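You operate a simulated robot arm through the tools that you are given. There is no shell and no other tool.

You are at the controls of a simulated robot arm. One attempt, no reset.

## Task
Warm the press up to 170 degrees at medium pressure.
Fine: pull the tray out once READY lights.

It is judged by the outcome, as a careful person would: the job done as asked, and still so three seconds after it is handed in. It fails if anything else is knocked over, pushed out of place, dropped, spilled or broken.

## Robot
A 6-joint arm with a two-finger gripper, fixed in place. Base frame: the origin is at the foot of the arm, x ahead of it, y to its left, z up; the work surface is at about z = 800. Readings come in mm, degrees, newtons and seconds.
With the tool pointing down near the work surface it reaches from about 100 to 700 mm from the base axis. Its first joint turns from -66.0 to 66.0 degrees. Payload 2.45 kg.
The TCP is the grasp point between the finger pads, 30 mm short of the fingertips. In the tool frame z runs along the fingers and y along their closing line. The gripper opens to 106 mm. The gripper's body begins 79 mm behind the TCP.
Orientation is that of the tool frame in the base frame, as [roll, pitch, yaw] about the fixed x, y, z axes, in that order (R = Rz(yaw) Ry(pitch) Rx(roll)). With the fingers straight down and closing along the base's y, the tool's x points along the base's -x, its y along +y and its z along -z.

## Interface
- The arm moves only by the tool arm_command. Its argument "steps" is one flat list of numbers, 7 for each row, row after row: the shift along the tool's x, y, z in mm, then the turn, a rotation vector about the tool's x, y, z in degrees, then the gripper command, from -1 (fully open) to 1 (shut), values between in proportion. In form: [x, y, z, rx, ry, rz, jaw, x, y, z, rx, ry, rz, jaw, ...]. A call has 1 to 20 rows; each row shifts and turns the commanded pose from where the row before left it, along the tool's axes as they then stand. Each row takes 0.2 s and may step no farther than 50 mm and 8.6 degrees from the row before; otherwise, or with a gripper value out of range, the whole call is refused. Where a pose cannot be reached the arm comes as near as it can. A force on the tool above 40 N (or 10 N above the force at the start of the call, whichever is more), or a blocked arm, ends the call early, and 0.2 s more pass. Each finger travels about 153 mm/s and halts on what it meets, pressing with about 36 N; the grip force reading is that of the motor and also rises with nothing between the fingers. The clock runs only during rows and for 0.2 s after the last one: add rows that do not move to give the fingers time. The reply holds the time, the measured pose of the TCP, the force on the tool along the base axes, the opening and the grip force, in the units named above and with some noise, with the torque about the TCP (base axes, N m) and any sound that the robot's microphone picked up.
- Cameras (640 x 400 px; columns grow to the right, rows downward): "scene" is fixed at [62.1, 419.1, 1405]; the picture's right is [-0.69, -0.72, 0.00], its down [-0.42, 0.40, -0.82] and it looks along [0.59, -0.57, -0.58] (base axes); focal length 218 px, centre (320, 200). "wrist" rides on the gripper at [76, -2, -106] in the tool frame; the picture's right is [0.02, 1.00, 0.00], its down [-0.78, 0.02, -0.62] and it looks along [-0.62, 0.01, 0.78] (tool axes); focal length 247 px, centre (320, 200).
- get_image(camera): a new picture of that camera. It takes no simulated time.
- pixel_to_xyz(camera, pixels): for up to 12 pixels [column, row] of the newest picture of that camera ("zoom" is the newest enlarged one), the place [x, y, z] in the base frame of the surface seen there, good to about 2 mm. It takes no simulated time.
- enlarge(camera, box): a new picture of the part [left, top, right, bottom] of that camera's present view, enlarged. It takes no simulated time.
- finish_job(): hands the job in; it is judged then, once.

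Unless the task says otherwise, let go and move clear before handing in.

The tools are called after ">>>" as name(argument=value, ...) on one line, values as JSON. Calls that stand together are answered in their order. arm_command: Moves the arm, as the interface text tells. Its arguments: {"type":"object","properties":{"steps":{"type":"array","items":{"type":"number"}}},"required":["steps"]} The other tools are called the same way: get_image (camera) takes a picture; pixel_to_xyz (camera, pixels) gives the place of the surface under pixels of a picture; enlarge (camera, box) takes an enlarged picture of a part of a camera's view; finish_job () hands the job in.

At the start:

```text
t: 0.0
ee_pos: [395.2, -128.1, 1288.5]
orientation: [-180.0, 0.0, 180.0]
contact_force: [-0.9, -0.4, 0.4]
ft_torque: [0.0, 0.03, 0.0]
gripper_width: 106.0
grasp_force: 0.1
```

scene: 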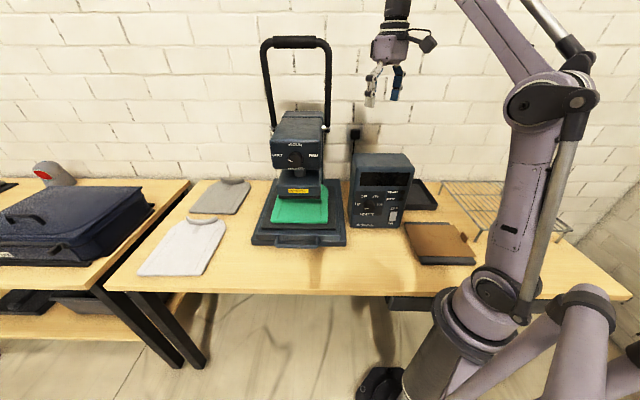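
wrist: 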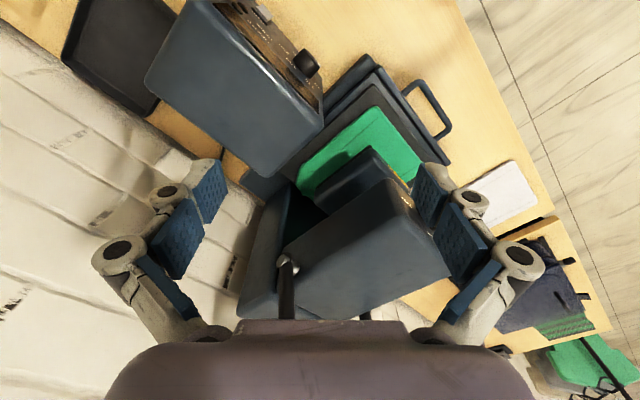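

The scene shows a heat press (around pixels 300,150), a control box at (380,190) with knobs and a switch, and a tray under the press. I'll enlarge these regions to read the controls.

>>> enlarge(camera="scene", box=[340, 140, 430, 240])

>>> enlarge(camera="scene", box=[245, 30, 350, 250])

>>> enlarge(camera="wrist", box=[200, 0, 460, 200])

```text
4.00 times, centred on (385, 190) of scene
```

zoom: 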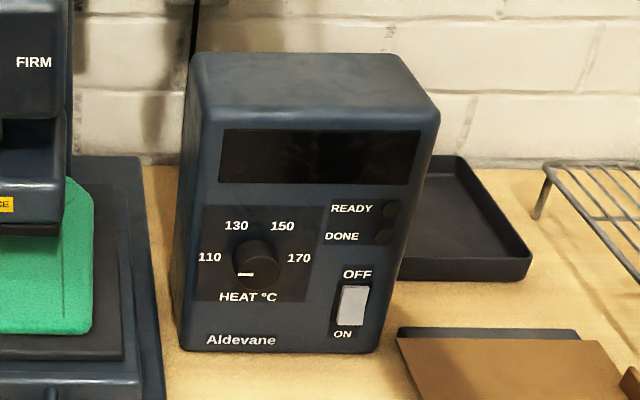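

```text
1.82 times, centred on (298, 140) of scene
```

zoom: 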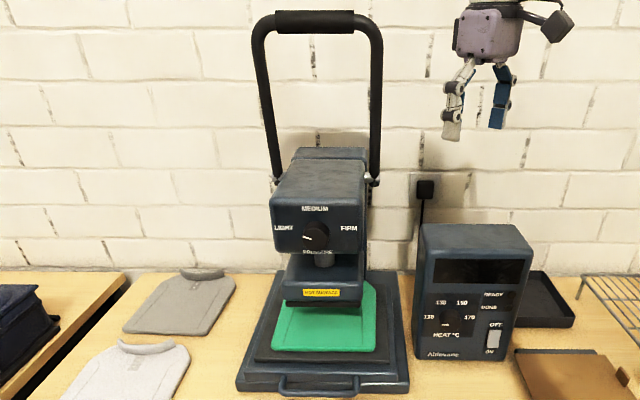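

```text
2.00 times, centred on (330, 100) of wrist
```

zoom: 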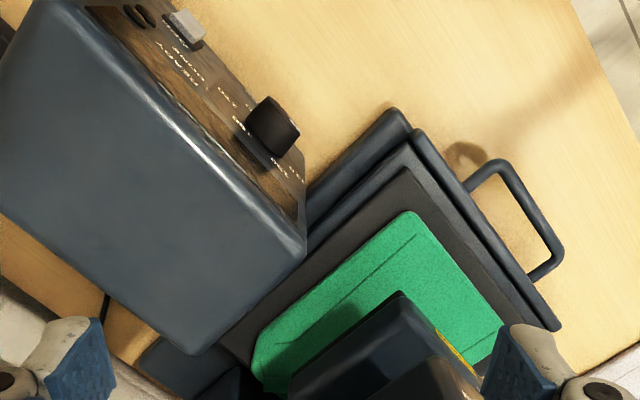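

The zoom shows the HEAT knob (pixel 368,206) with a white mark, the pressure knob on the press head (295,160), and the rocker switch OFF/ON at (393,215). I'll enlarge these further and get coordinates.

>>> enlarge(camera="scene", box=[265, 135, 330, 200])

>>> enlarge(camera="scene", box=[352, 185, 412, 230])

>>> pixel_to_xyz(camera="scene", pixels=[[366, 207], [393, 216], [356, 160], [412, 170], [353, 227], [399, 228], [295, 161], [273, 150], [323, 158], [255, 240], [340, 240], [297, 243]])

```text
6.15 times, centred on (298, 168) of scene
```

zoom: 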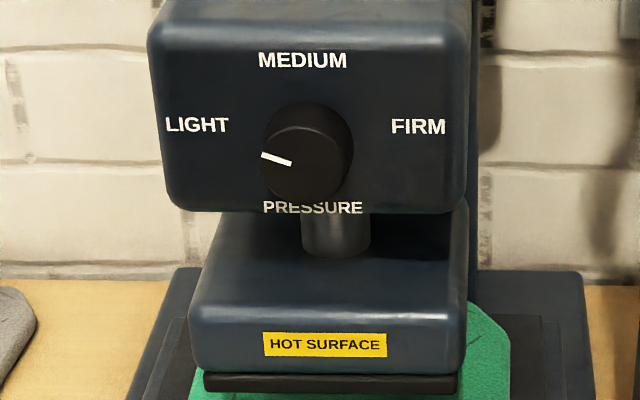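

```text
8.89 times, centred on (382, 208) of scene
```

zoom: 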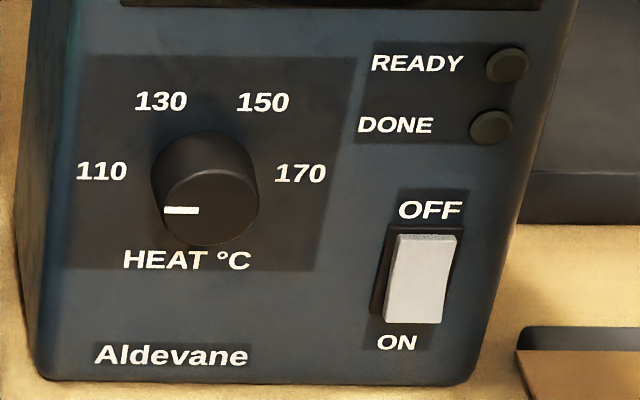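

```text
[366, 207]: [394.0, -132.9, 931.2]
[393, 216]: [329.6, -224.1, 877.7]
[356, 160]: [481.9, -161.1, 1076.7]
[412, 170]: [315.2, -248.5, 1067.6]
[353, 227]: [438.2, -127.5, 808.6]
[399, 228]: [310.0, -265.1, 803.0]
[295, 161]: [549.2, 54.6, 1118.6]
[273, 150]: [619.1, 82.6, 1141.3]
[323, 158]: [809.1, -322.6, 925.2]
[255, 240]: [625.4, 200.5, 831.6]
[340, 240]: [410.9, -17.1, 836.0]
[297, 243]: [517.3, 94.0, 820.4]
```

The HEAT knob's white mark points left (about 110 or below), the pressure knob points at LIGHT, and the rocker appears to be OFF. I'll measure the panel points precisely in the current zoom.

>>> pixel_to_xyz(camera="zoom", pixels=[[212, 208], [170, 210], [196, 210], [101, 171], [160, 101], [262, 101], [300, 173], [187, 260], [170, 355], [450, 350], [430, 20], [80, 20]])

>>> pixel_to_xyz(camera="zoom", pixels=[[425, 240], [420, 280], [413, 318], [442, 280], [400, 280], [429, 209], [397, 342], [505, 66], [490, 128], [212, 150], [250, 190], [212, 240]])

```text
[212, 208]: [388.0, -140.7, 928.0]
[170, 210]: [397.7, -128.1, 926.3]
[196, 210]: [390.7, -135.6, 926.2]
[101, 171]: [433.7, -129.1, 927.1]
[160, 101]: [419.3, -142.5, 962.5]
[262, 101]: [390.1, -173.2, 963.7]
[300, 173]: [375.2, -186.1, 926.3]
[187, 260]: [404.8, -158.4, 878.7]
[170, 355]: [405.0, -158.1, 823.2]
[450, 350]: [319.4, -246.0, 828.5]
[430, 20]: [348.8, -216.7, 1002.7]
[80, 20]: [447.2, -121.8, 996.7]
```

```text
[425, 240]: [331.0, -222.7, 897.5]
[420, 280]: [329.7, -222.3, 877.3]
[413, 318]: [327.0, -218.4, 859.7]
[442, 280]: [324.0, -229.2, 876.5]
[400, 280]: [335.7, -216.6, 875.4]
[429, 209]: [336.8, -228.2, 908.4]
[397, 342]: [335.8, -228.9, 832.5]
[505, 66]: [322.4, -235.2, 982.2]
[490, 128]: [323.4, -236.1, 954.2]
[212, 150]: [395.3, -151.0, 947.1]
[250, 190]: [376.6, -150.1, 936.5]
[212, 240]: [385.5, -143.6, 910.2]
```

Panel geometry: the HEAT knob centre is near (405,-158,926) facing (-0.71,0.71), labels at ±90° and ±30°, and the pointer sits at 110; the rocker's lower half sticks out, so it is OFF. Now I'll measure the press knob and the tray handle.

>>> enlarge(camera="scene", box=[265, 135, 330, 200])

>>> pixel_to_xyz(camera="zoom", pixels=[[300, 165], [264, 155], [288, 162], [197, 125], [303, 60], [418, 127], [312, 208], [310, 110], [345, 160], [300, 195], [335, 240], [325, 345]])

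>>> enlarge(camera="scene", box=[245, 180, 350, 255])

```text
6.15 times, centred on (298, 168) of scene
```

zoom: 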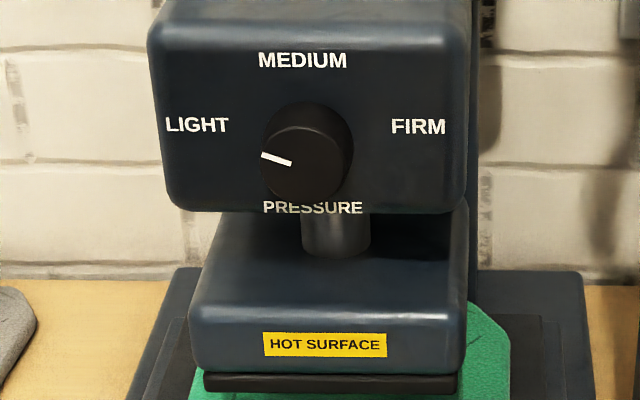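

```text
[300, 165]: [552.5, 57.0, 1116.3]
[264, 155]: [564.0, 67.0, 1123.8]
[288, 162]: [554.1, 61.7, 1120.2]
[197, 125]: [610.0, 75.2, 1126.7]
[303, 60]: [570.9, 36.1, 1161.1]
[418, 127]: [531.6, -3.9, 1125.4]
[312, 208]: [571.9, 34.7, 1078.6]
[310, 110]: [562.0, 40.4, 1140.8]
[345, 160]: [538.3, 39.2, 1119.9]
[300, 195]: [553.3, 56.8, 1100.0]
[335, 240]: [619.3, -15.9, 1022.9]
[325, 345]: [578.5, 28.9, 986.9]
```

```text
5.33 times, centred on (298, 218) of scene
```

zoom: 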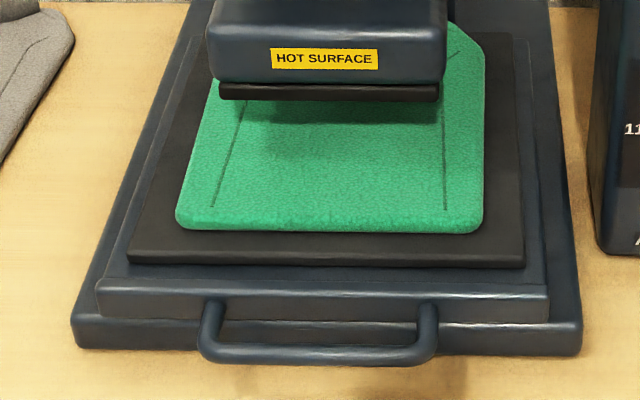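

The pressure knob centre is about (572,35,1118) with its pointer near LIGHT (about 71° left of up), so MEDIUM is straight up. The tray's handle is the dark bar at zoom (318,350); I'll measure it and check the wall plug.

>>> pixel_to_xyz(camera="zoom", pixels=[[320, 346], [320, 356], [215, 345], [425, 345], [208, 310], [430, 312], [320, 298], [320, 330], [100, 300], [545, 305], [320, 380], [80, 330]])

>>> enlarge(camera="scene", box=[320, 90, 460, 180])

>>> enlarge(camera="wrist", box=[380, 40, 480, 160])

```text
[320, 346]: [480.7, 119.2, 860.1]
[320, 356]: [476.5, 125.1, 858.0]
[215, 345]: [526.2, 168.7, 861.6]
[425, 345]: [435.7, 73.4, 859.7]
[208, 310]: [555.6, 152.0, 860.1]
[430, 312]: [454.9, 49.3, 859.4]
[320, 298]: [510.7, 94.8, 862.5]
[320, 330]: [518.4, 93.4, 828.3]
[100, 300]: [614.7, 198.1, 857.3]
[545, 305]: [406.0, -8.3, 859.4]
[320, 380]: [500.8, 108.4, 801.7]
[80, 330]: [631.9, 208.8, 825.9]
```

```text
4.44 times, centred on (390, 135) of scene
```

zoom: 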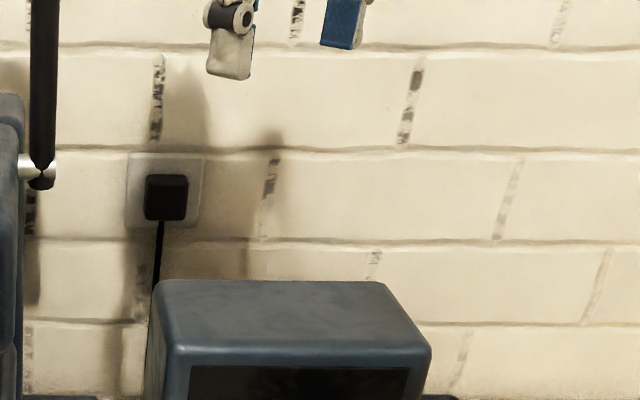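

```text
3.33 times, centred on (430, 100) of wrist
```

zoom: 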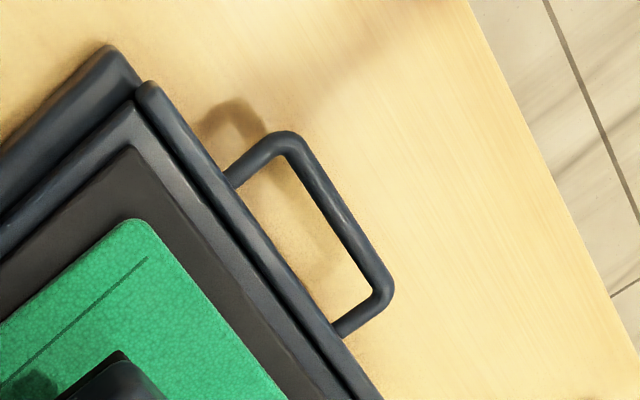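

The handle bar is at about (480,119,857), the tray front at about (510,95,862), and the plug is in its socket. I'll back the gripper up and away in front of the control box (about (300,-60,1150)), still pointing down.

>>> arm_command(steps=[19, 13.6, 27.6, 0, 0, 0, -1, 19, 13.6, 27.6, 0, 0, 0, -1, 19, 13.6, 27.6, 0, 0, 0, -1, 19, 13.6, 27.6, 0, 0, 0, -1, 19, 13.6, 27.6, 0, 0, 0, -1])

>>> pixel_to_xyz(camera="scene", pixels=[[495, 285], [548, 100], [520, 235], [440, 370], [200, 295], [380, 293], [295, 42], [268, 90], [328, 90], [590, 330]])

```text
t: 1.2
ee_pos: [302.1, -60.2, 1150.3]
orientation: [-180.0, 0.0, -179.9]
contact_force: [0.0, 0.3, 0.6]
ft_torque: [-0.01, -0.06, 0.02]
gripper_width: 105.8
grasp_force: 0.1
```

```text
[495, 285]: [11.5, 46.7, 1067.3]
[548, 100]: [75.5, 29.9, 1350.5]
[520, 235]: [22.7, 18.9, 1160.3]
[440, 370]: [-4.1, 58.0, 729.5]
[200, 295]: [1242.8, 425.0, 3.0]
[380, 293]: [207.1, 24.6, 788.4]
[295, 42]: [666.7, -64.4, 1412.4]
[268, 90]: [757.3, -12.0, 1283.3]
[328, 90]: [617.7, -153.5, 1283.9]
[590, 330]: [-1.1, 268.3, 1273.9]
```

The arm reached (302,-60,1150) cleanly. I'll now tip the tool to point horizontally toward the control panel, in two parts.

>>> arm_command(steps=[0, 0, 0, 5.785, -5.785, 0, -1, 0, 0, 0, 5.785, -5.785, 0, -1, 0, 0, 0, 5.785, -5.785, 0, -1, 0, 0, 0, 5.785, -5.785, 0, -1, 0, 0, 0, 5.785, -5.785, 0, -1, 0, 0, 0, 5.785, -5.785, 0, -1])

>>> get_image(camera="scene")

```text
t: 2.6
ee_pos: [300.8, -59.3, 1149.8]
orientation: [-140.7, 32.6, -168.2]
contact_force: [-1.0, 1.2, -0.2]
ft_torque: [0.0, -0.01, 0.0]
gripper_width: 105.8
grasp_force: 0.2
```

```text
taken
```

scene: 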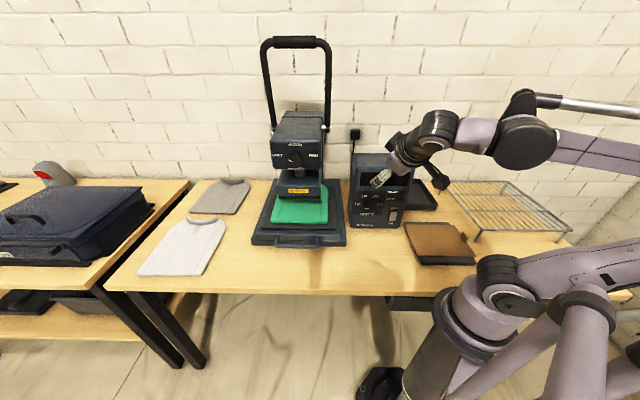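

The tool has tilted 49° without trouble; the gripper is at (380,180) in the picture, in front of the box. I'll finish the tilt to horizontal.

>>> arm_command(steps=[0, 0, 0, 5.785, -5.785, 0, -1, 0, 0, 0, 5.785, -5.785, 0, -1, 0, 0, 0, 5.785, -5.785, 0, -1, 0, 0, 0, 5.785, -5.785, 0, -1, 0, 0, 0, 5.785, -5.785, 0, -1])

>>> get_image(camera="scene")

>>> get_image(camera="wrist")

```text
t: 3.8
ee_pos: [300.1, -58.7, 1150.8]
orientation: [-89.6, 45.2, -134.8]
contact_force: [0.4, -0.4, 0.5]
ft_torque: [0.0, -0.02, 0.0]
gripper_width: 106.1
grasp_force: 0.1
```

```text
taken
```

scene: 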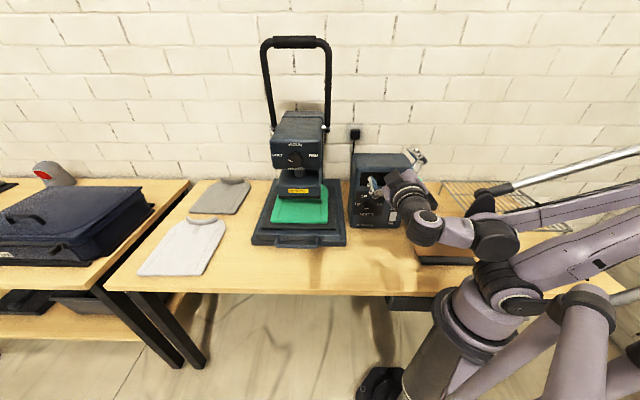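

```text
taken
```

wrist: 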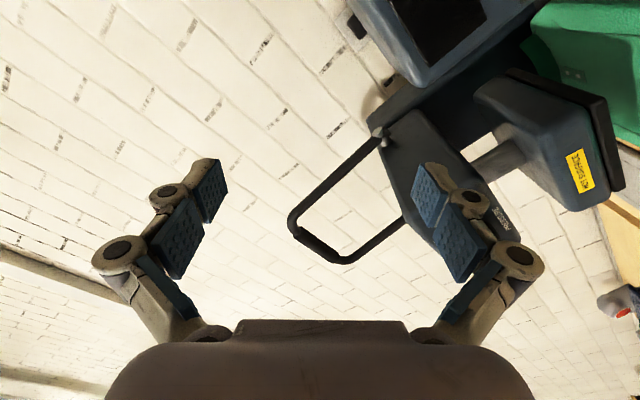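

The tool is now horizontal, pointing at the panel direction, with the camera at lower right. I'll roll it -45° so the fingers close vertically and lower it to the knob's height, staying clear in front of the panel.

>>> arm_command(steps=[0, 0, 0, 0, 0, -7.5, -1, 0, 0, 0, 0, 0, -7.5, -1, 0, 0, 0, 0, 0, -7.5, -1, 0, 0, 0, 0, 0, -7.5, -1, 0, 0, 0, 0, 0, -7.5, -1, 0, 0, 0, 0, 0, -7.5, -1])

>>> arm_command(steps=[0, 37, 0, 0, 0, 0, -1, 0, 37, 0, 0, 0, 0, -1, 0, 37, 0, 0, 0, 0, -1])

>>> get_image(camera="scene")

>>> get_image(camera="wrist")

```text
t: 5.2
ee_pos: [299.0, -59.7, 1148.7]
orientation: [-89.9, 0.0, -135.0]
contact_force: [0.3, 0.0, -0.2]
ft_torque: [-0.05, -0.02, 0.0]
gripper_width: 106.0
grasp_force: 0.1
```

```text
t: 6.0
ee_pos: [300.0, -59.5, 1070.9]
orientation: [-90.0, 0.1, -134.9]
contact_force: [0.2, 0.5, 0.5]
ft_torque: [-0.02, -0.01, -0.03]
gripper_width: 105.8
grasp_force: 0.1
out of reach, approached as far as the arm can: row 3
```

```text
taken
```

scene: 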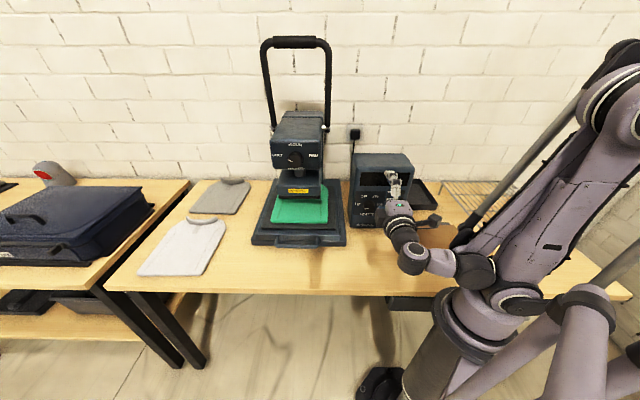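

```text
taken
```

wrist: 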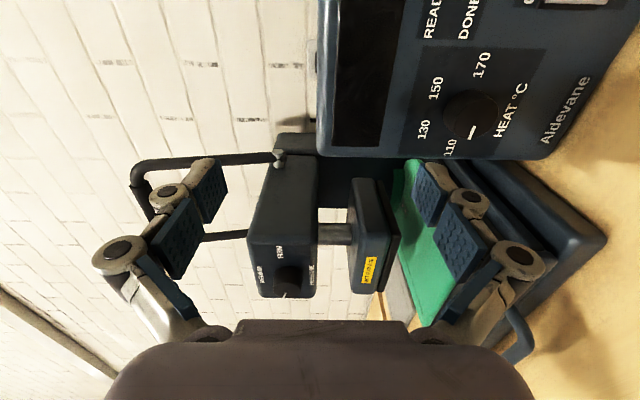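

The descent stopped at z≈1071 because the wrist is too close to the base there; the box panel is visible at (470,110) in the wrist view. I'll move forward toward the panel (still 10+ mm short of the knob) and then try lowering again.

>>> arm_command(steps=[0, 0, 36, 0, 0, 0, -1, 0, 0, 36, 0, 0, 0, -1])

>>> arm_command(steps=[0, 30, 0, 0, 0, 0, -1, 0, 30, 0, 0, 0, 0, -1, 0, 30, 0, 0, 0, 0, -1])

>>> get_image(camera="wrist")

>>> get_image(camera="scene")

```text
t: 6.6
ee_pos: [351.3, -111.8, 1072.2]
orientation: [-89.9, 0.0, -135.1]
contact_force: [-1.2, -1.3, -0.2]
ft_torque: [0.0, -0.02, 0.02]
gripper_width: 105.9
grasp_force: 0.1
```

```text
t: 7.4
ee_pos: [354.8, -110.1, 1070.1]
orientation: [-90.0, -0.1, -135.0]
contact_force: [0.2, -0.8, 0.0]
ft_torque: [-0.01, 0.0, -0.02]
gripper_width: 105.8
grasp_force: 0.1
out of reach, approached as far as the arm can: row 1, 2, 3
```

```text
taken
```

wrist: 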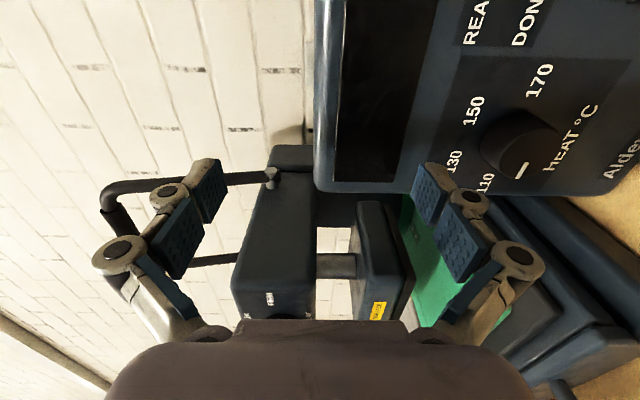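

```text
taken
```

scene: 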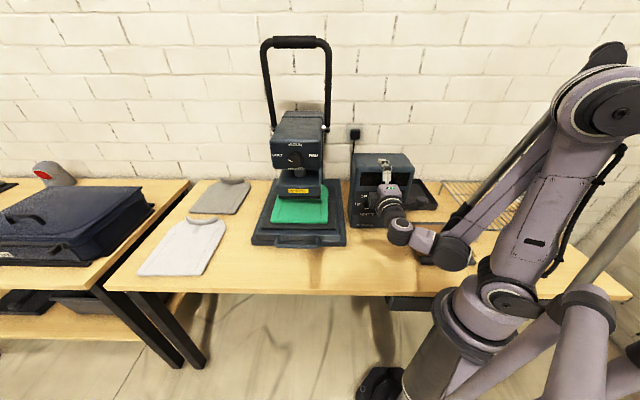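

Both positions stop near z≈1070, so some joint limits this posture. I'll measure points on the arm in the scene picture to understand its layout.

>>> pixel_to_xyz(camera="scene", pixels=[[401, 232], [428, 245], [455, 252], [470, 225], [510, 170], [548, 125], [612, 112], [505, 298], [540, 220], [590, 310], [388, 195], [600, 260]])

>>> enlarge(camera="scene", box=[340, 40, 640, 330])

```text
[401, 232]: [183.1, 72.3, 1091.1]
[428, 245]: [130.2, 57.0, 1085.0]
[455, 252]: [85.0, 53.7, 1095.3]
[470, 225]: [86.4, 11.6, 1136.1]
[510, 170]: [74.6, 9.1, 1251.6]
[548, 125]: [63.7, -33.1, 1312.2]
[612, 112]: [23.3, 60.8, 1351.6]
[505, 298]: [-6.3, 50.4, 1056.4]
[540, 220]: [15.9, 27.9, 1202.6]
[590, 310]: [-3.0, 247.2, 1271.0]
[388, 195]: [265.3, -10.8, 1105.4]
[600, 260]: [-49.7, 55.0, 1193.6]
```

```text
1.38 times, centred on (490, 185) of scene
```

zoom: 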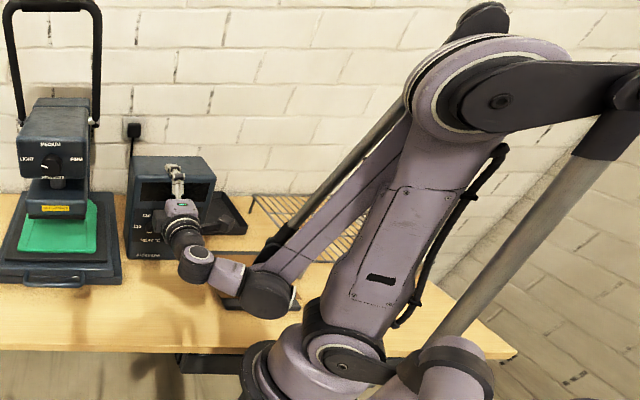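

The arm is folded tightly (elbow at about (20,0,1350), wrist near (183,72,1091)). I'll test whether roll is what limits it: roll +90° so the camera side points down, then try descending again in small steps.

>>> arm_command(steps=[0, 0, 0, 0, 0, 7.5, -1, 0, 0, 0, 0, 0, 7.5, -1, 0, 0, 0, 0, 0, 7.5, -1, 0, 0, 0, 0, 0, 7.5, -1, 0, 0, 0, 0, 0, 7.5, -1, 0, 0, 0, 0, 0, 7.5, -1, 0, 0, 0, 0, 0, 7.5, -1, 0, 0, 0, 0, 0, 7.5, -1, 0, 0, 0, 0, 0, 7.5, -1, 0, 0, 0, 0, 0, 7.5, -1, 0, 0, 0, 0, 0, 7.5, -1, 0, 0, 0, 0, 0, 7.5, -1])

>>> arm_command(steps=[25, 0, 0, 0, 0, 0, -1, 25, 0, 0, 0, 0, 0, -1])

>>> get_image(camera="scene")

>>> get_image(camera="wrist")

```text
t: 10.0
ee_pos: [355.3, -109.2, 1070.0]
orientation: [63.2, 89.8, 18.2]
contact_force: [-0.3, -0.2, -0.5]
ft_torque: [-0.02, 0.0, 0.01]
gripper_width: 106.0
grasp_force: 0.1
```

```text
t: 10.6
ee_pos: [354.8, -109.8, 1070.8]
orientation: [24.2, 89.9, -20.9]
contact_force: [0.5, -0.3, -0.1]
ft_torque: [-0.01, -0.02, 0.02]
gripper_width: 106.0
grasp_force: 0.0
out of reach, approached as far as the arm can: row 1, 2
```

```text
taken
```

scene: 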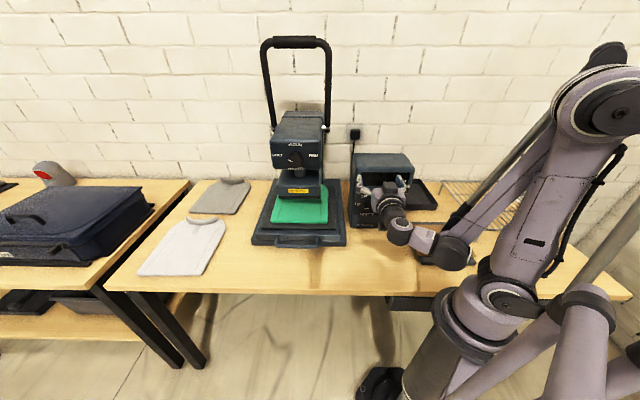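

```text
taken
```

wrist: 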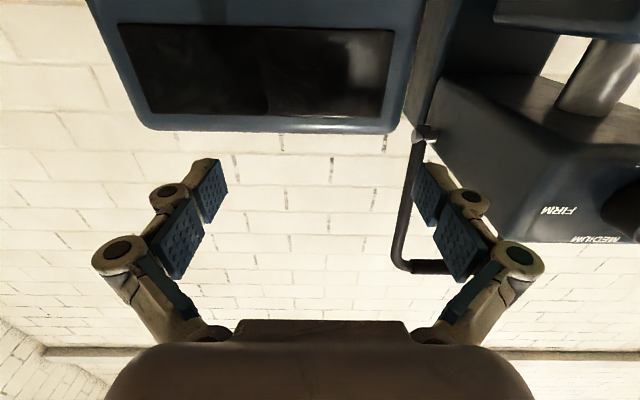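

Roll is free (the last joint), so the limit is in the arm's folding. I'll instead tilt the tool 30° downward, which raises the wrist, and then descend in front of the knob.

>>> arm_command(steps=[0, 0, 0, 0, 7.5, 0, -1, 0, 0, 0, 0, 7.5, 0, -1, 0, 0, 0, 0, 7.5, 0, -1, 0, 0, 0, 0, 7.5, 0, -1])

>>> arm_command(steps=[26, 0, 15, 0, 0, 0, -1, 26, 0, 15, 0, 0, 0, -1, 26, 0, 15, 0, 0, 0, -1])

>>> get_image(camera="scene")

>>> get_image(camera="wrist")

```text
t: 11.6
ee_pos: [354.9, -110.2, 1070.1]
orientation: [179.9, 60.0, 135.0]
contact_force: [0.1, -0.3, -0.5]
ft_torque: [0.01, 0.0, 0.0]
gripper_width: 105.9
grasp_force: 0.0
```

```text
t: 12.4
ee_pos: [353.6, -108.9, 980.8]
orientation: [180.0, 60.1, 135.0]
contact_force: [0.5, 0.1, 0.7]
ft_torque: [-0.02, -0.04, 0.06]
gripper_width: 106.0
grasp_force: 0.1
```

```text
taken
```

scene: 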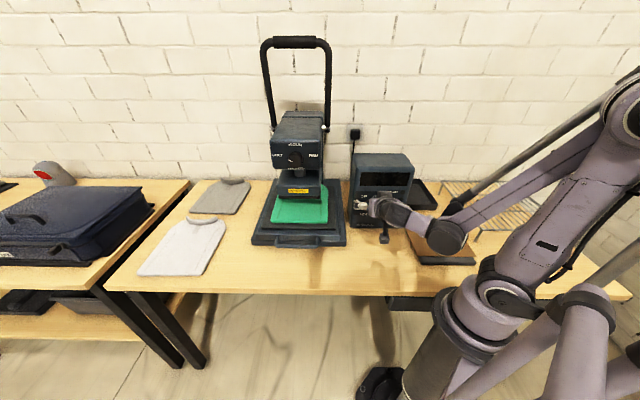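

```text
taken
```

wrist: 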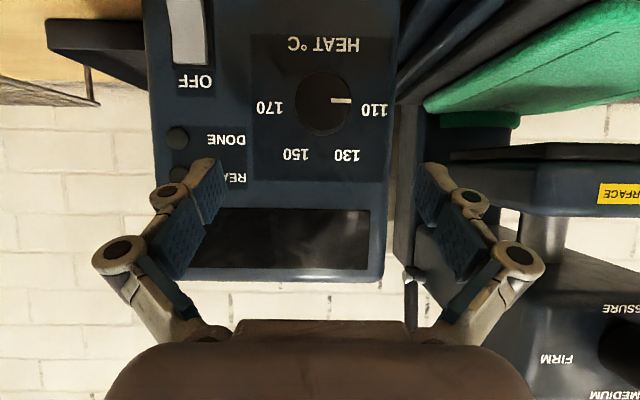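

The tilted approach works: the wrist view shows the HEAT knob upside down at (322,103), pointer toward 110. I'll measure the knob from this closer view.

>>> pixel_to_xyz(camera="wrist", pixels=[[322, 103], [335, 100], [348, 100], [298, 103], [345, 110], [322, 80], [322, 130], [374, 109], [270, 107], [346, 154], [297, 155], [324, 45]])

>>> enlarge(camera="wrist", box=[240, 20, 400, 180])

```text
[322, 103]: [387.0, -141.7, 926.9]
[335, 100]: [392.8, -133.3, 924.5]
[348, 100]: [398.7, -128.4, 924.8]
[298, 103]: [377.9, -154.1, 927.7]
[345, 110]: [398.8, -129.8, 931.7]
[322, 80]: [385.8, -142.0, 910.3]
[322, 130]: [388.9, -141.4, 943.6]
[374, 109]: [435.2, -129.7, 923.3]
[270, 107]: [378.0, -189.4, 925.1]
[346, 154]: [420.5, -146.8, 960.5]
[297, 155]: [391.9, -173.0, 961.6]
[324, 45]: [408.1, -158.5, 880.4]
```

```text
2.50 times, centred on (320, 100) of wrist
```

zoom: 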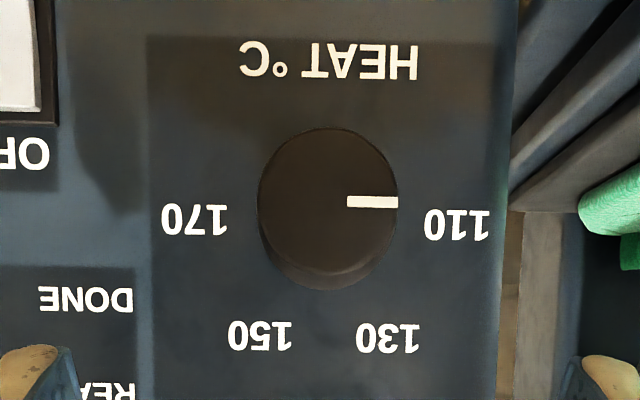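

Knob centre confirmed at u/v position with cap about 26 mm proud of the panel and radius about 17 mm. I'll lower to knob height, part-close the fingers to about 64 mm, and check before sliding in.

>>> arm_command(steps=[17.7, 0.8, 10.2, 0, 0, 0, -0.2, 17.7, 0.7, 10.2, 0, 0, 0, -0.2, 0, 0, 0, 0, 0, 0, -0.2])

>>> get_image(camera="wrist")

>>> get_image(camera="scene")

```text
t: 13.2
ee_pos: [357.1, -110.2, 953.8]
orientation: [-179.9, 60.0, 134.9]
contact_force: [-0.6, -0.9, 0.3]
ft_torque: [0.0, -0.01, 0.01]
gripper_width: 63.5
grasp_force: 0.1
out of reach, approached as far as the arm can: row 2
```

```text
taken
```

wrist: 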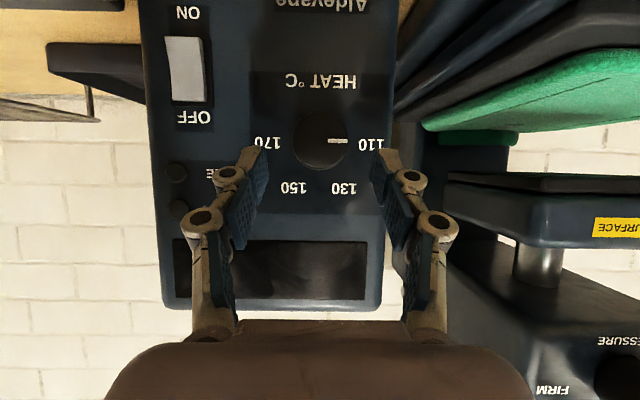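

```text
taken
```

scene: 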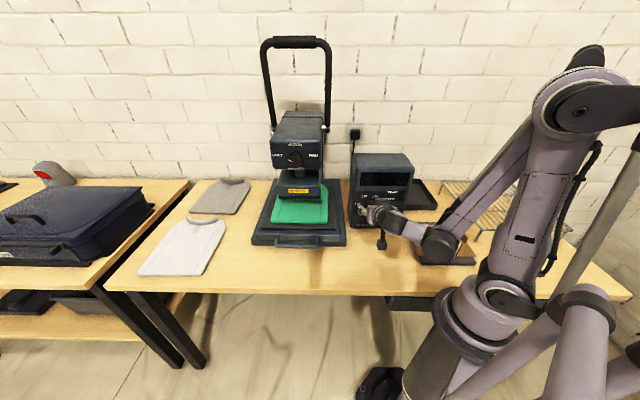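

It stopped at z≈954, 14 mm short of the target height, but the fingers straddle the knob (320,140) laterally. I'll slide in toward the panel at this height and then try lowering the last bit where the arm is less folded.

>>> arm_command(steps=[-4.13, 0, 7.15, 0, 0, 0, -0.2, -4.13, 0, 7.15, 0, 0, 0, -0.2, -4.13, 0, 7.15, 0, 0, 0, -0.2, -3.5, 0, 6.0, 0, 0, 0, -0.2])

>>> arm_command(steps=[4.3, 0, 2.5, 0, 0, 0, -0.2, 4.3, 0, 2.5, 0, 0, 0, -0.2])

>>> get_image(camera="wrist")

```text
t: 14.2
ee_pos: [379.3, -132.3, 954.0]
orientation: [180.0, 60.1, 134.9]
contact_force: [1.0, -1.1, 0.0]
ft_torque: [0.01, -0.03, 0.03]
gripper_width: 63.5
grasp_force: 0.0
```

```text
t: 14.8
ee_pos: [380.5, -131.4, 949.1]
orientation: [179.9, 60.0, 134.8]
contact_force: [0.5, 0.0, -0.9]
ft_torque: [0.0, 0.01, 0.0]
gripper_width: 63.5
grasp_force: 0.1
out of reach, approached as far as the arm can: row 2
```

```text
taken
```

wrist: 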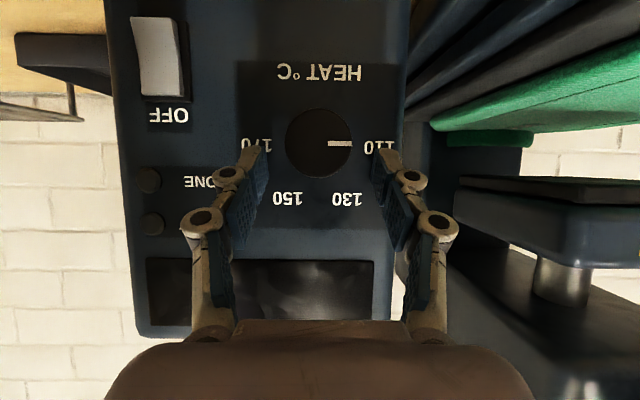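

z stops at 949 here, so the 30° tilt can't get low enough; the wrist needs to stay above roughly z≈1075. I'll back off, steepen the tilt to 45°, and swing the tool 35° to the left about the knob axis as a start for twisting.

>>> arm_command(steps=[11.25, 0, -19.5, 0, 0, 0, -0.2, 11.25, 0, -19.5, 0, 0, 0, -0.2, 0, 0, 0, 0, 7.5, 0, -0.2, 0, 0, 0, 0, 7.5, 0, -0.2, 0, 0, 0, 4.95, 0, -4.95, -0.2, 0, 0, 0, 4.95, 0, -4.95, -0.2, 0, 0, 0, 4.95, 0, -4.95, -0.2, 0, 0, 0, 4.95, 0, -4.95, -0.2, 0, 0, 0, 4.95, 0, -4.95, -0.2])

>>> get_image(camera="wrist")

>>> get_image(camera="scene")

```text
t: 16.8
ee_pos: [348.6, -98.6, 954.2]
orientation: [-135.1, 35.3, 164.9]
contact_force: [-0.4, -0.2, 0.6]
ft_torque: [0.01, 0.01, -0.03]
gripper_width: 63.3
grasp_force: 0.0
out of reach, approached as far as the arm can: row 2
```

```text
taken
```

wrist: 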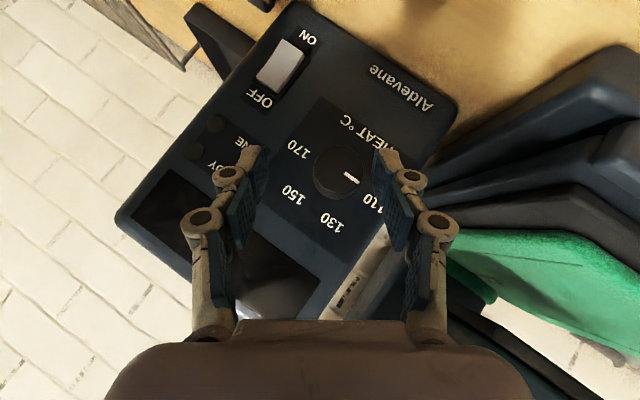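

```text
taken
```

scene: 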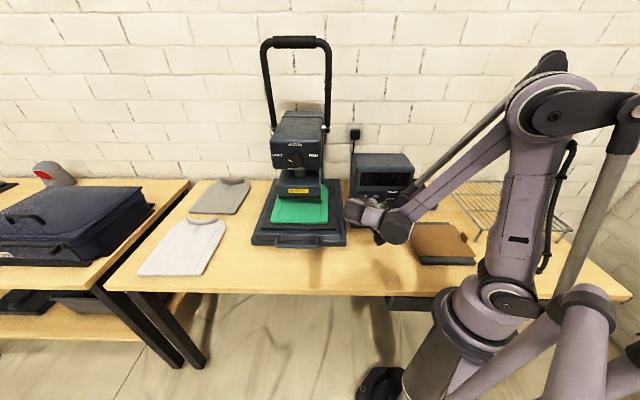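

Orientation is as planned (45° tilt, swung left). I'll align the fingers laterally with the knob and move partway in, then check.

>>> arm_command(steps=[3.56, 14.27, 3.56, 0, 0, 0, -0.2, -8.72, 0, 8.72, 0, 0, 0, -0.2, -8.72, 0, 8.72, 0, 0, 0, -0.2])

>>> get_image(camera="wrist")

```text
t: 17.6
ee_pos: [372.1, -110.3, 941.9]
orientation: [-135.2, 35.6, 164.9]
contact_force: [0.2, -0.1, 0.4]
ft_torque: [-0.01, 0.0, -0.01]
gripper_width: 63.7
grasp_force: 0.0
```

```text
taken
```

wrist: 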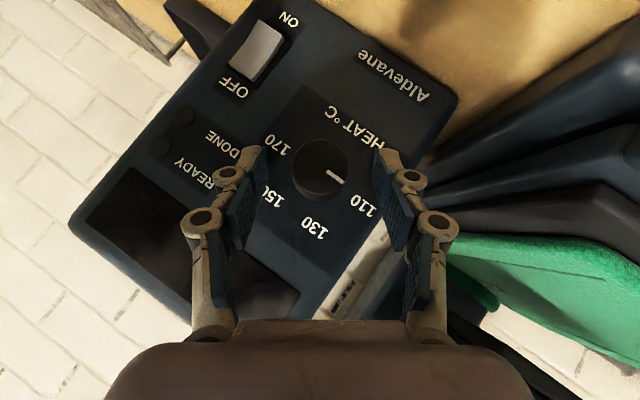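

The knob (322,170) sits centred between the fingers. I'll slide in the last 24 mm and close on it.

>>> arm_command(steps=[-5.75, 0, 5.75, 0, 0, 0, -0.2, -5.75, 0, 5.75, 0, 0, 0, -0.2, -5.75, 0, 5.75, 0, 0, 0, -0.2, 0, 0, 0, 0, 0, 0, -0.2])

>>> get_image(camera="wrist")

```text
t: 18.6
ee_pos: [390.2, -126.9, 942.9]
orientation: [-135.2, 35.5, 164.8]
contact_force: [0.1, -0.2, -0.3]
ft_torque: [-0.01, -0.02, 0.01]
gripper_width: 63.5
grasp_force: 0.0
```

```text
taken
```

wrist: 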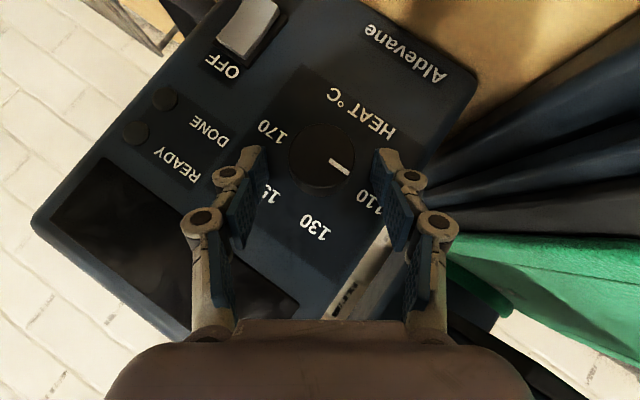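

In position with no contact force. Closing on the knob now.

>>> arm_command(steps=[0, 0, 0, 0, 0, 0, 1, 0, 0, 0, 0, 0, 0, 1, 0, 0, 0, 0, 0, 0, 1])

>>> get_image(camera="wrist")

```text
t: 19.4
ee_pos: [389.9, -126.3, 941.7]
orientation: [-135.2, 35.6, 164.9]
contact_force: [0.5, 7.7, -3.1]
ft_torque: [0.28, 0.1, 0.2]
gripper_width: 39.5
grasp_force: 45.3
```

```text
taken
```

wrist: 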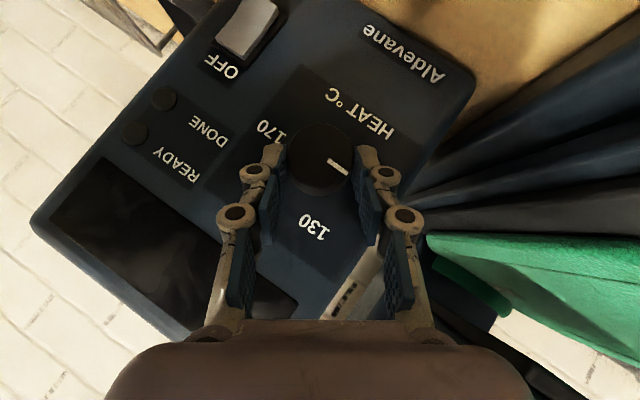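

Gripped: opening 39.5 mm, grip force 45 N. I'll twist 30° clockwise first and check that the knob follows.

>>> arm_command(steps=[0.117, -2.532, 0.117, -5.303, 0, 5.303, 1, 0.117, -2.532, 0.117, -5.303, 0, 5.303, 1, 0.117, -2.532, 0.117, -5.303, 0, 5.303, 1, 0.117, -2.532, 0.117, -5.303, 0, 5.303, 1])

>>> get_image(camera="wrist")

```text
t: 20.4
ee_pos: [384.9, -134.4, 945.9]
orientation: [-173.1, 44.9, 140.1]
contact_force: [-5.1, 18.8, 16.2]
ft_torque: [0.47, 0.19, 0.38]
gripper_width: 39.0
grasp_force: 45.0
```

```text
taken
```

wrist: 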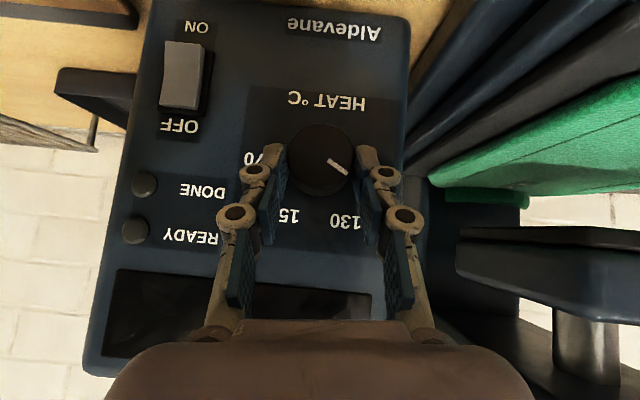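

The knob follows the fingers (pointer has moved toward 130 at (345,168)). Forces are moderate, about 25 N, so I'll continue in smaller steps.

>>> arm_command(steps=[0.117, -2.532, 0.117, -5.303, 0, 5.303, 1, 0.117, -2.532, 0.117, -5.303, 0, 5.303, 1])

>>> get_image(camera="wrist")

>>> get_image(camera="scene")

```text
t: 21.0
ee_pos: [379.2, -137.6, 945.8]
orientation: [166.0, 44.2, 125.1]
contact_force: [1.3, 9.3, -1.4]
ft_torque: [-0.29, -0.48, 0.3]
gripper_width: 39.1
grasp_force: 45.1
```

```text
taken
```

wrist: 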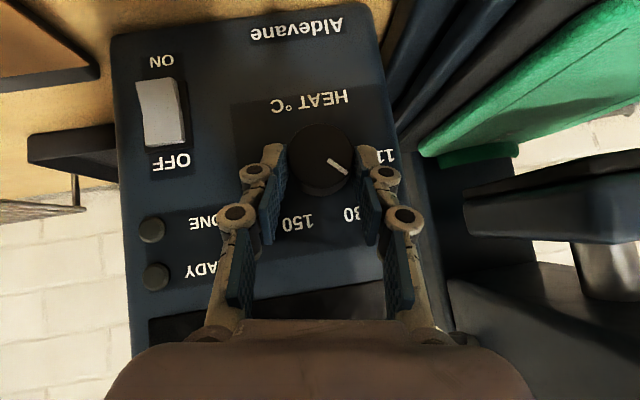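

```text
taken
```

scene: 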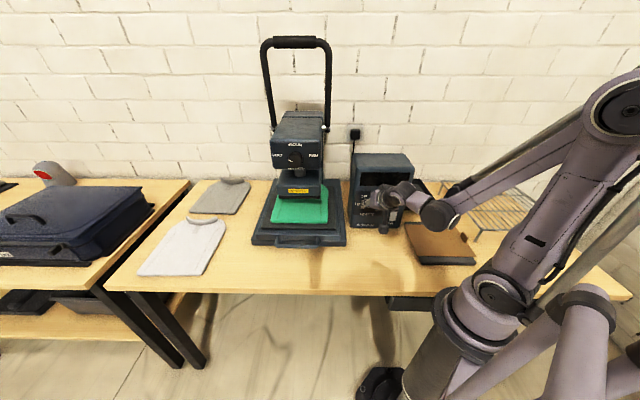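

The knob has turned 45° and the pointer keeps its place relative to the fingers. I'll turn 15° more, then open and swing back for the next bite.

>>> arm_command(steps=[0.117, -2.532, 0.117, -5.303, 0, 5.303, 1, 0.117, -2.532, 0.117, -5.303, 0, 5.303, 1])

>>> get_image(camera="wrist")

```text
t: 21.6
ee_pos: [376.7, -140.3, 943.9]
orientation: [146.5, 40.0, 111.8]
contact_force: [3.7, 3.1, 7.9]
ft_torque: [0.07, -0.14, -0.3]
gripper_width: 39.2
grasp_force: 44.7
```

```text
taken
```

wrist: 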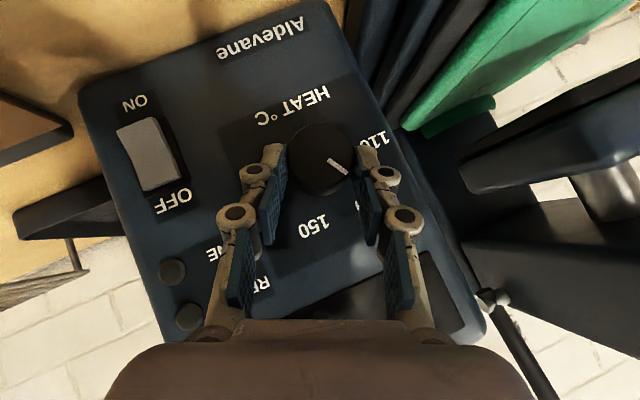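

The knob has turned 60° total (pointer now near 130). I'll open the fingers and swing back 60° about the knob axis, with the fingers still straddling it.

>>> arm_command(steps=[0, 0, 0, 0, 0, 0, -0.2, 0, 0, 0, 0, 0, 0, -0.2, 0.117, 2.532, 0.117, 5.303, 0, -5.303, -0.2, 0.117, 2.532, 0.117, 5.303, 0, -5.303, -0.2, 0.117, 2.532, 0.117, 5.303, 0, -5.303, -0.2, 0.117, 2.532, 0.117, 5.303, 0, -5.303, -0.2, 0.117, 2.532, 0.117, 5.303, 0, -5.303, -0.2, 0.117, 2.532, 0.117, 5.303, 0, -5.303, -0.2, 0.117, 2.532, 0.117, 5.303, 0, -5.303, -0.2, 0.117, 2.532, 0.117, 5.303, 0, -5.303, -0.2])

>>> get_image(camera="wrist")

>>> enlarge(camera="wrist", box=[230, 90, 410, 250])

```text
t: 23.8
ee_pos: [390.6, -126.7, 941.8]
orientation: [-135.0, 35.4, 164.9]
contact_force: [0.0, 0.7, -0.3]
ft_torque: [-0.03, -0.02, -0.01]
gripper_width: 63.6
grasp_force: 0.1
```

```text
taken
```

wrist: 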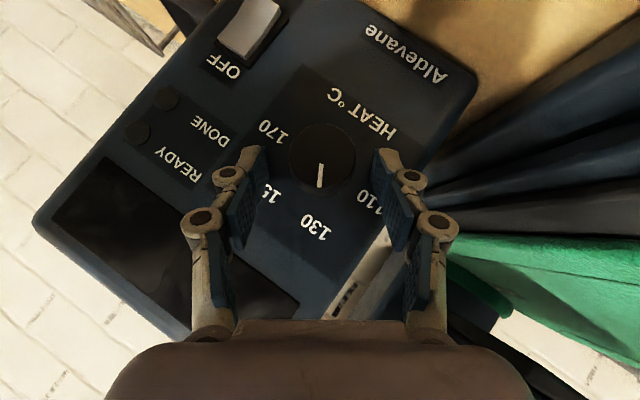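

```text
2.50 times, centred on (320, 170) of wrist
```

zoom: 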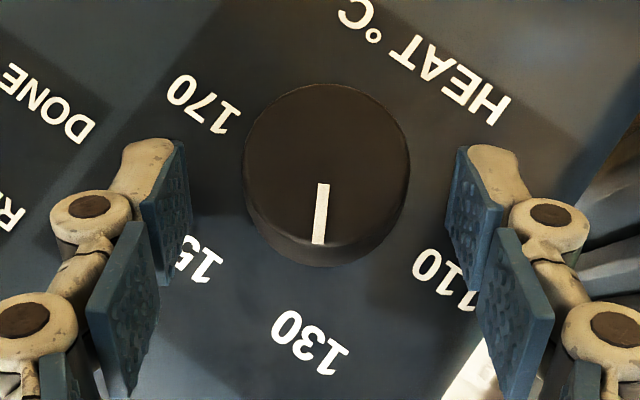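

The pointer now points at 130 exactly, and the box hasn't shifted. Second bite: close and turn another 60°.

>>> arm_command(steps=[0, 0, 0, 0, 0, 0, 1, 0, 0, 0, 0, 0, 0, 1, 0, 0, 0, 0, 0, 0, 1, 0.117, -2.532, 0.117, -5.303, 0, 5.303, 1, 0.117, -2.532, 0.117, -5.303, 0, 5.303, 1, 0.117, -2.532, 0.117, -5.303, 0, 5.303, 1, 0.117, -2.532, 0.117, -5.303, 0, 5.303, 1, 0.117, -2.532, 0.117, -5.303, 0, 5.303, 1, 0.117, -2.532, 0.117, -5.303, 0, 5.303, 1, 0.117, -2.532, 0.117, -5.303, 0, 5.303, 1, 0.117, -2.532, 0.117, -5.303, 0, 5.303, 1])

>>> get_image(camera="wrist")

```text
t: 26.2
ee_pos: [376.1, -142.4, 945.0]
orientation: [146.6, 39.9, 111.9]
contact_force: [0.6, 4.8, -5.3]
ft_torque: [-0.21, -0.24, 0.11]
gripper_width: 39.5
grasp_force: 45.2
```

```text
taken
```

wrist: 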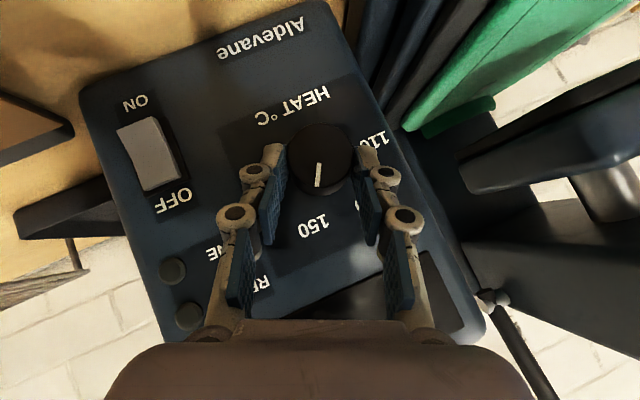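

The pointer now points at 150 (318,185). I'll open, swing back 60°, and verify.

>>> arm_command(steps=[0, 0, 0, 0, 0, 0, -0.2, 0, 0, 0, 0, 0, 0, -0.2, 0.117, 2.532, 0.117, 5.303, 0, -5.303, -0.2, 0.117, 2.532, 0.117, 5.303, 0, -5.303, -0.2, 0.117, 2.532, 0.117, 5.303, 0, -5.303, -0.2, 0.117, 2.532, 0.117, 5.303, 0, -5.303, -0.2, 0.117, 2.532, 0.117, 5.303, 0, -5.303, -0.2, 0.117, 2.532, 0.117, 5.303, 0, -5.303, -0.2, 0.117, 2.532, 0.117, 5.303, 0, -5.303, -0.2, 0.117, 2.532, 0.117, 5.303, 0, -5.303, -0.2])

>>> enlarge(camera="wrist", box=[230, 90, 410, 250])

```text
t: 28.4
ee_pos: [388.7, -128.6, 942.8]
orientation: [-135.0, 35.4, 164.9]
contact_force: [0.4, 0.2, -0.5]
ft_torque: [-0.02, 0.03, -0.01]
gripper_width: 63.5
grasp_force: 0.0
```

```text
2.50 times, centred on (320, 170) of wrist
```

zoom: 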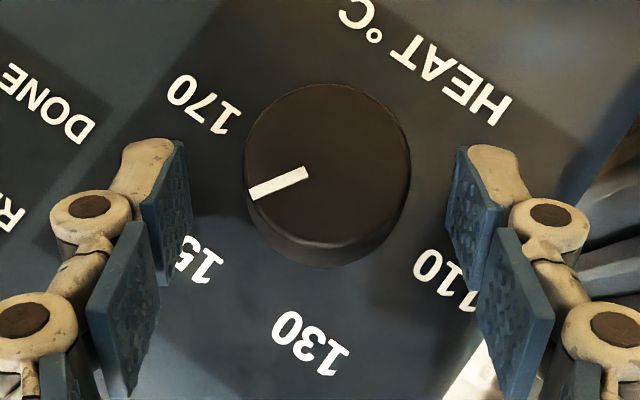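

The pointer is at or slightly past 150. I'll measure its angle exactly before the last bite.

>>> pixel_to_xyz(camera="zoom", pixels=[[256, 190], [303, 174], [280, 182], [327, 165], [270, 120], [380, 120], [400, 165], [340, 90], [330, 235], [203, 104], [445, 278], [312, 342]])

```text
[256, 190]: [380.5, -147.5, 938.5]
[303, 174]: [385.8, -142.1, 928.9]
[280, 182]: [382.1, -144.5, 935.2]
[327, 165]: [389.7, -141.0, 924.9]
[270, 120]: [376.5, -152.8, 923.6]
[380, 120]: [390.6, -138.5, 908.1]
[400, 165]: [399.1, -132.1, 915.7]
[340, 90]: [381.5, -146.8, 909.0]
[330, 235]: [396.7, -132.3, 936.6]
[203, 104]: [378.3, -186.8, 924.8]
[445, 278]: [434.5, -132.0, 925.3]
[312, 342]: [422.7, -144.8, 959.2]
```

The pointer is at about +37° (150 is +30°, 170 is +90°), so about 53° remain. Third bite: close and turn 52.5°.

>>> arm_command(steps=[0, 0, 0, 0, 0, 0, 1, 0, 0, 0, 0, 0, 0, 1, 0, 0, 0, 0, 0, 0, 1, 0.117, -2.532, 0.117, -5.303, 0, 5.303, 1, 0.117, -2.532, 0.117, -5.303, 0, 5.303, 1, 0.117, -2.532, 0.117, -5.303, 0, 5.303, 1, 0.117, -2.532, 0.117, -5.303, 0, 5.303, 1, 0.117, -2.532, 0.117, -5.303, 0, 5.303, 1, 0.117, -2.532, 0.117, -5.303, 0, 5.303, 1, 0.117, -2.532, 0.117, -5.303, 0, 5.303, 1])

>>> enlarge(camera="wrist", box=[230, 90, 410, 250])

>>> pixel_to_xyz(camera="zoom", pixels=[[256, 190], [303, 174], [280, 182]])

```text
t: 30.6
ee_pos: [378.3, -138.9, 944.6]
orientation: [155.9, 42.5, 118.1]
contact_force: [13.2, 5.5, -4.0]
ft_torque: [0.73, 0.35, 0.26]
gripper_width: 39.0
grasp_force: 45.2
```

```text
2.50 times, centred on (320, 170) of wrist
```

zoom: 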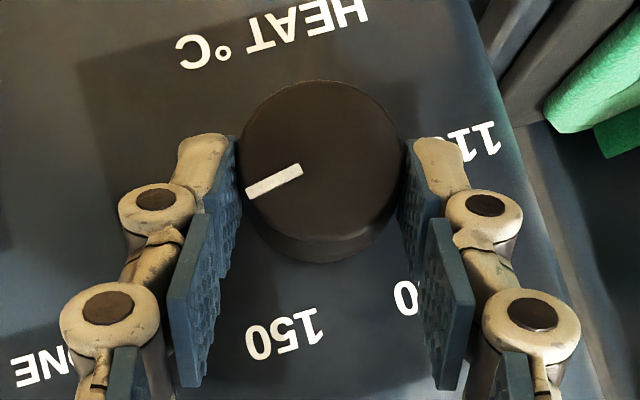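

```text
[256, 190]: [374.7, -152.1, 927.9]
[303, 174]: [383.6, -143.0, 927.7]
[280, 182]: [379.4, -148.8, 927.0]
```

The pointer measures horizontal to the right (z 927.9 vs 927.7), i.e. at 170. I'll release and verify that it stays.

>>> arm_command(steps=[0, 0, 0, 0, 0, 0, -0.2, 0, 0, 0, 0, 0, 0, -0.2])

>>> enlarge(camera="wrist", box=[230, 90, 410, 250])

>>> pixel_to_xyz(camera="zoom", pixels=[[256, 190], [303, 174], [280, 182], [480, 140], [285, 335]])

```text
t: 31.2
ee_pos: [376.8, -138.6, 946.9]
orientation: [156.0, 42.5, 118.3]
contact_force: [0.3, 0.7, 0.1]
ft_torque: [-0.04, -0.05, -0.01]
gripper_width: 63.7
grasp_force: 0.0
```

```text
2.50 times, centred on (320, 170) of wrist
```

zoom: 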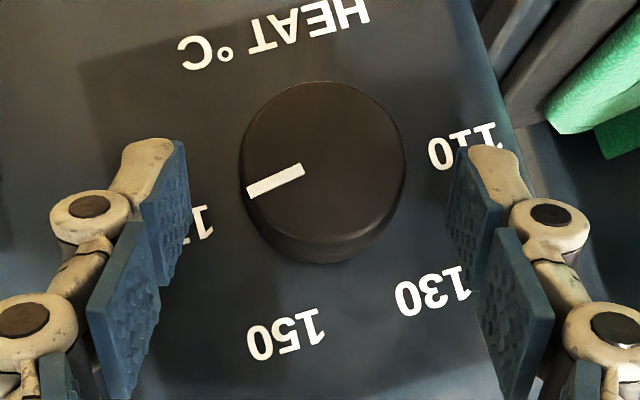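

```text
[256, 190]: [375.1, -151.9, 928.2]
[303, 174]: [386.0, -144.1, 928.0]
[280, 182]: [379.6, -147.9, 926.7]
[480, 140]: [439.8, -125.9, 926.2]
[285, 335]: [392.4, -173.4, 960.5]
```

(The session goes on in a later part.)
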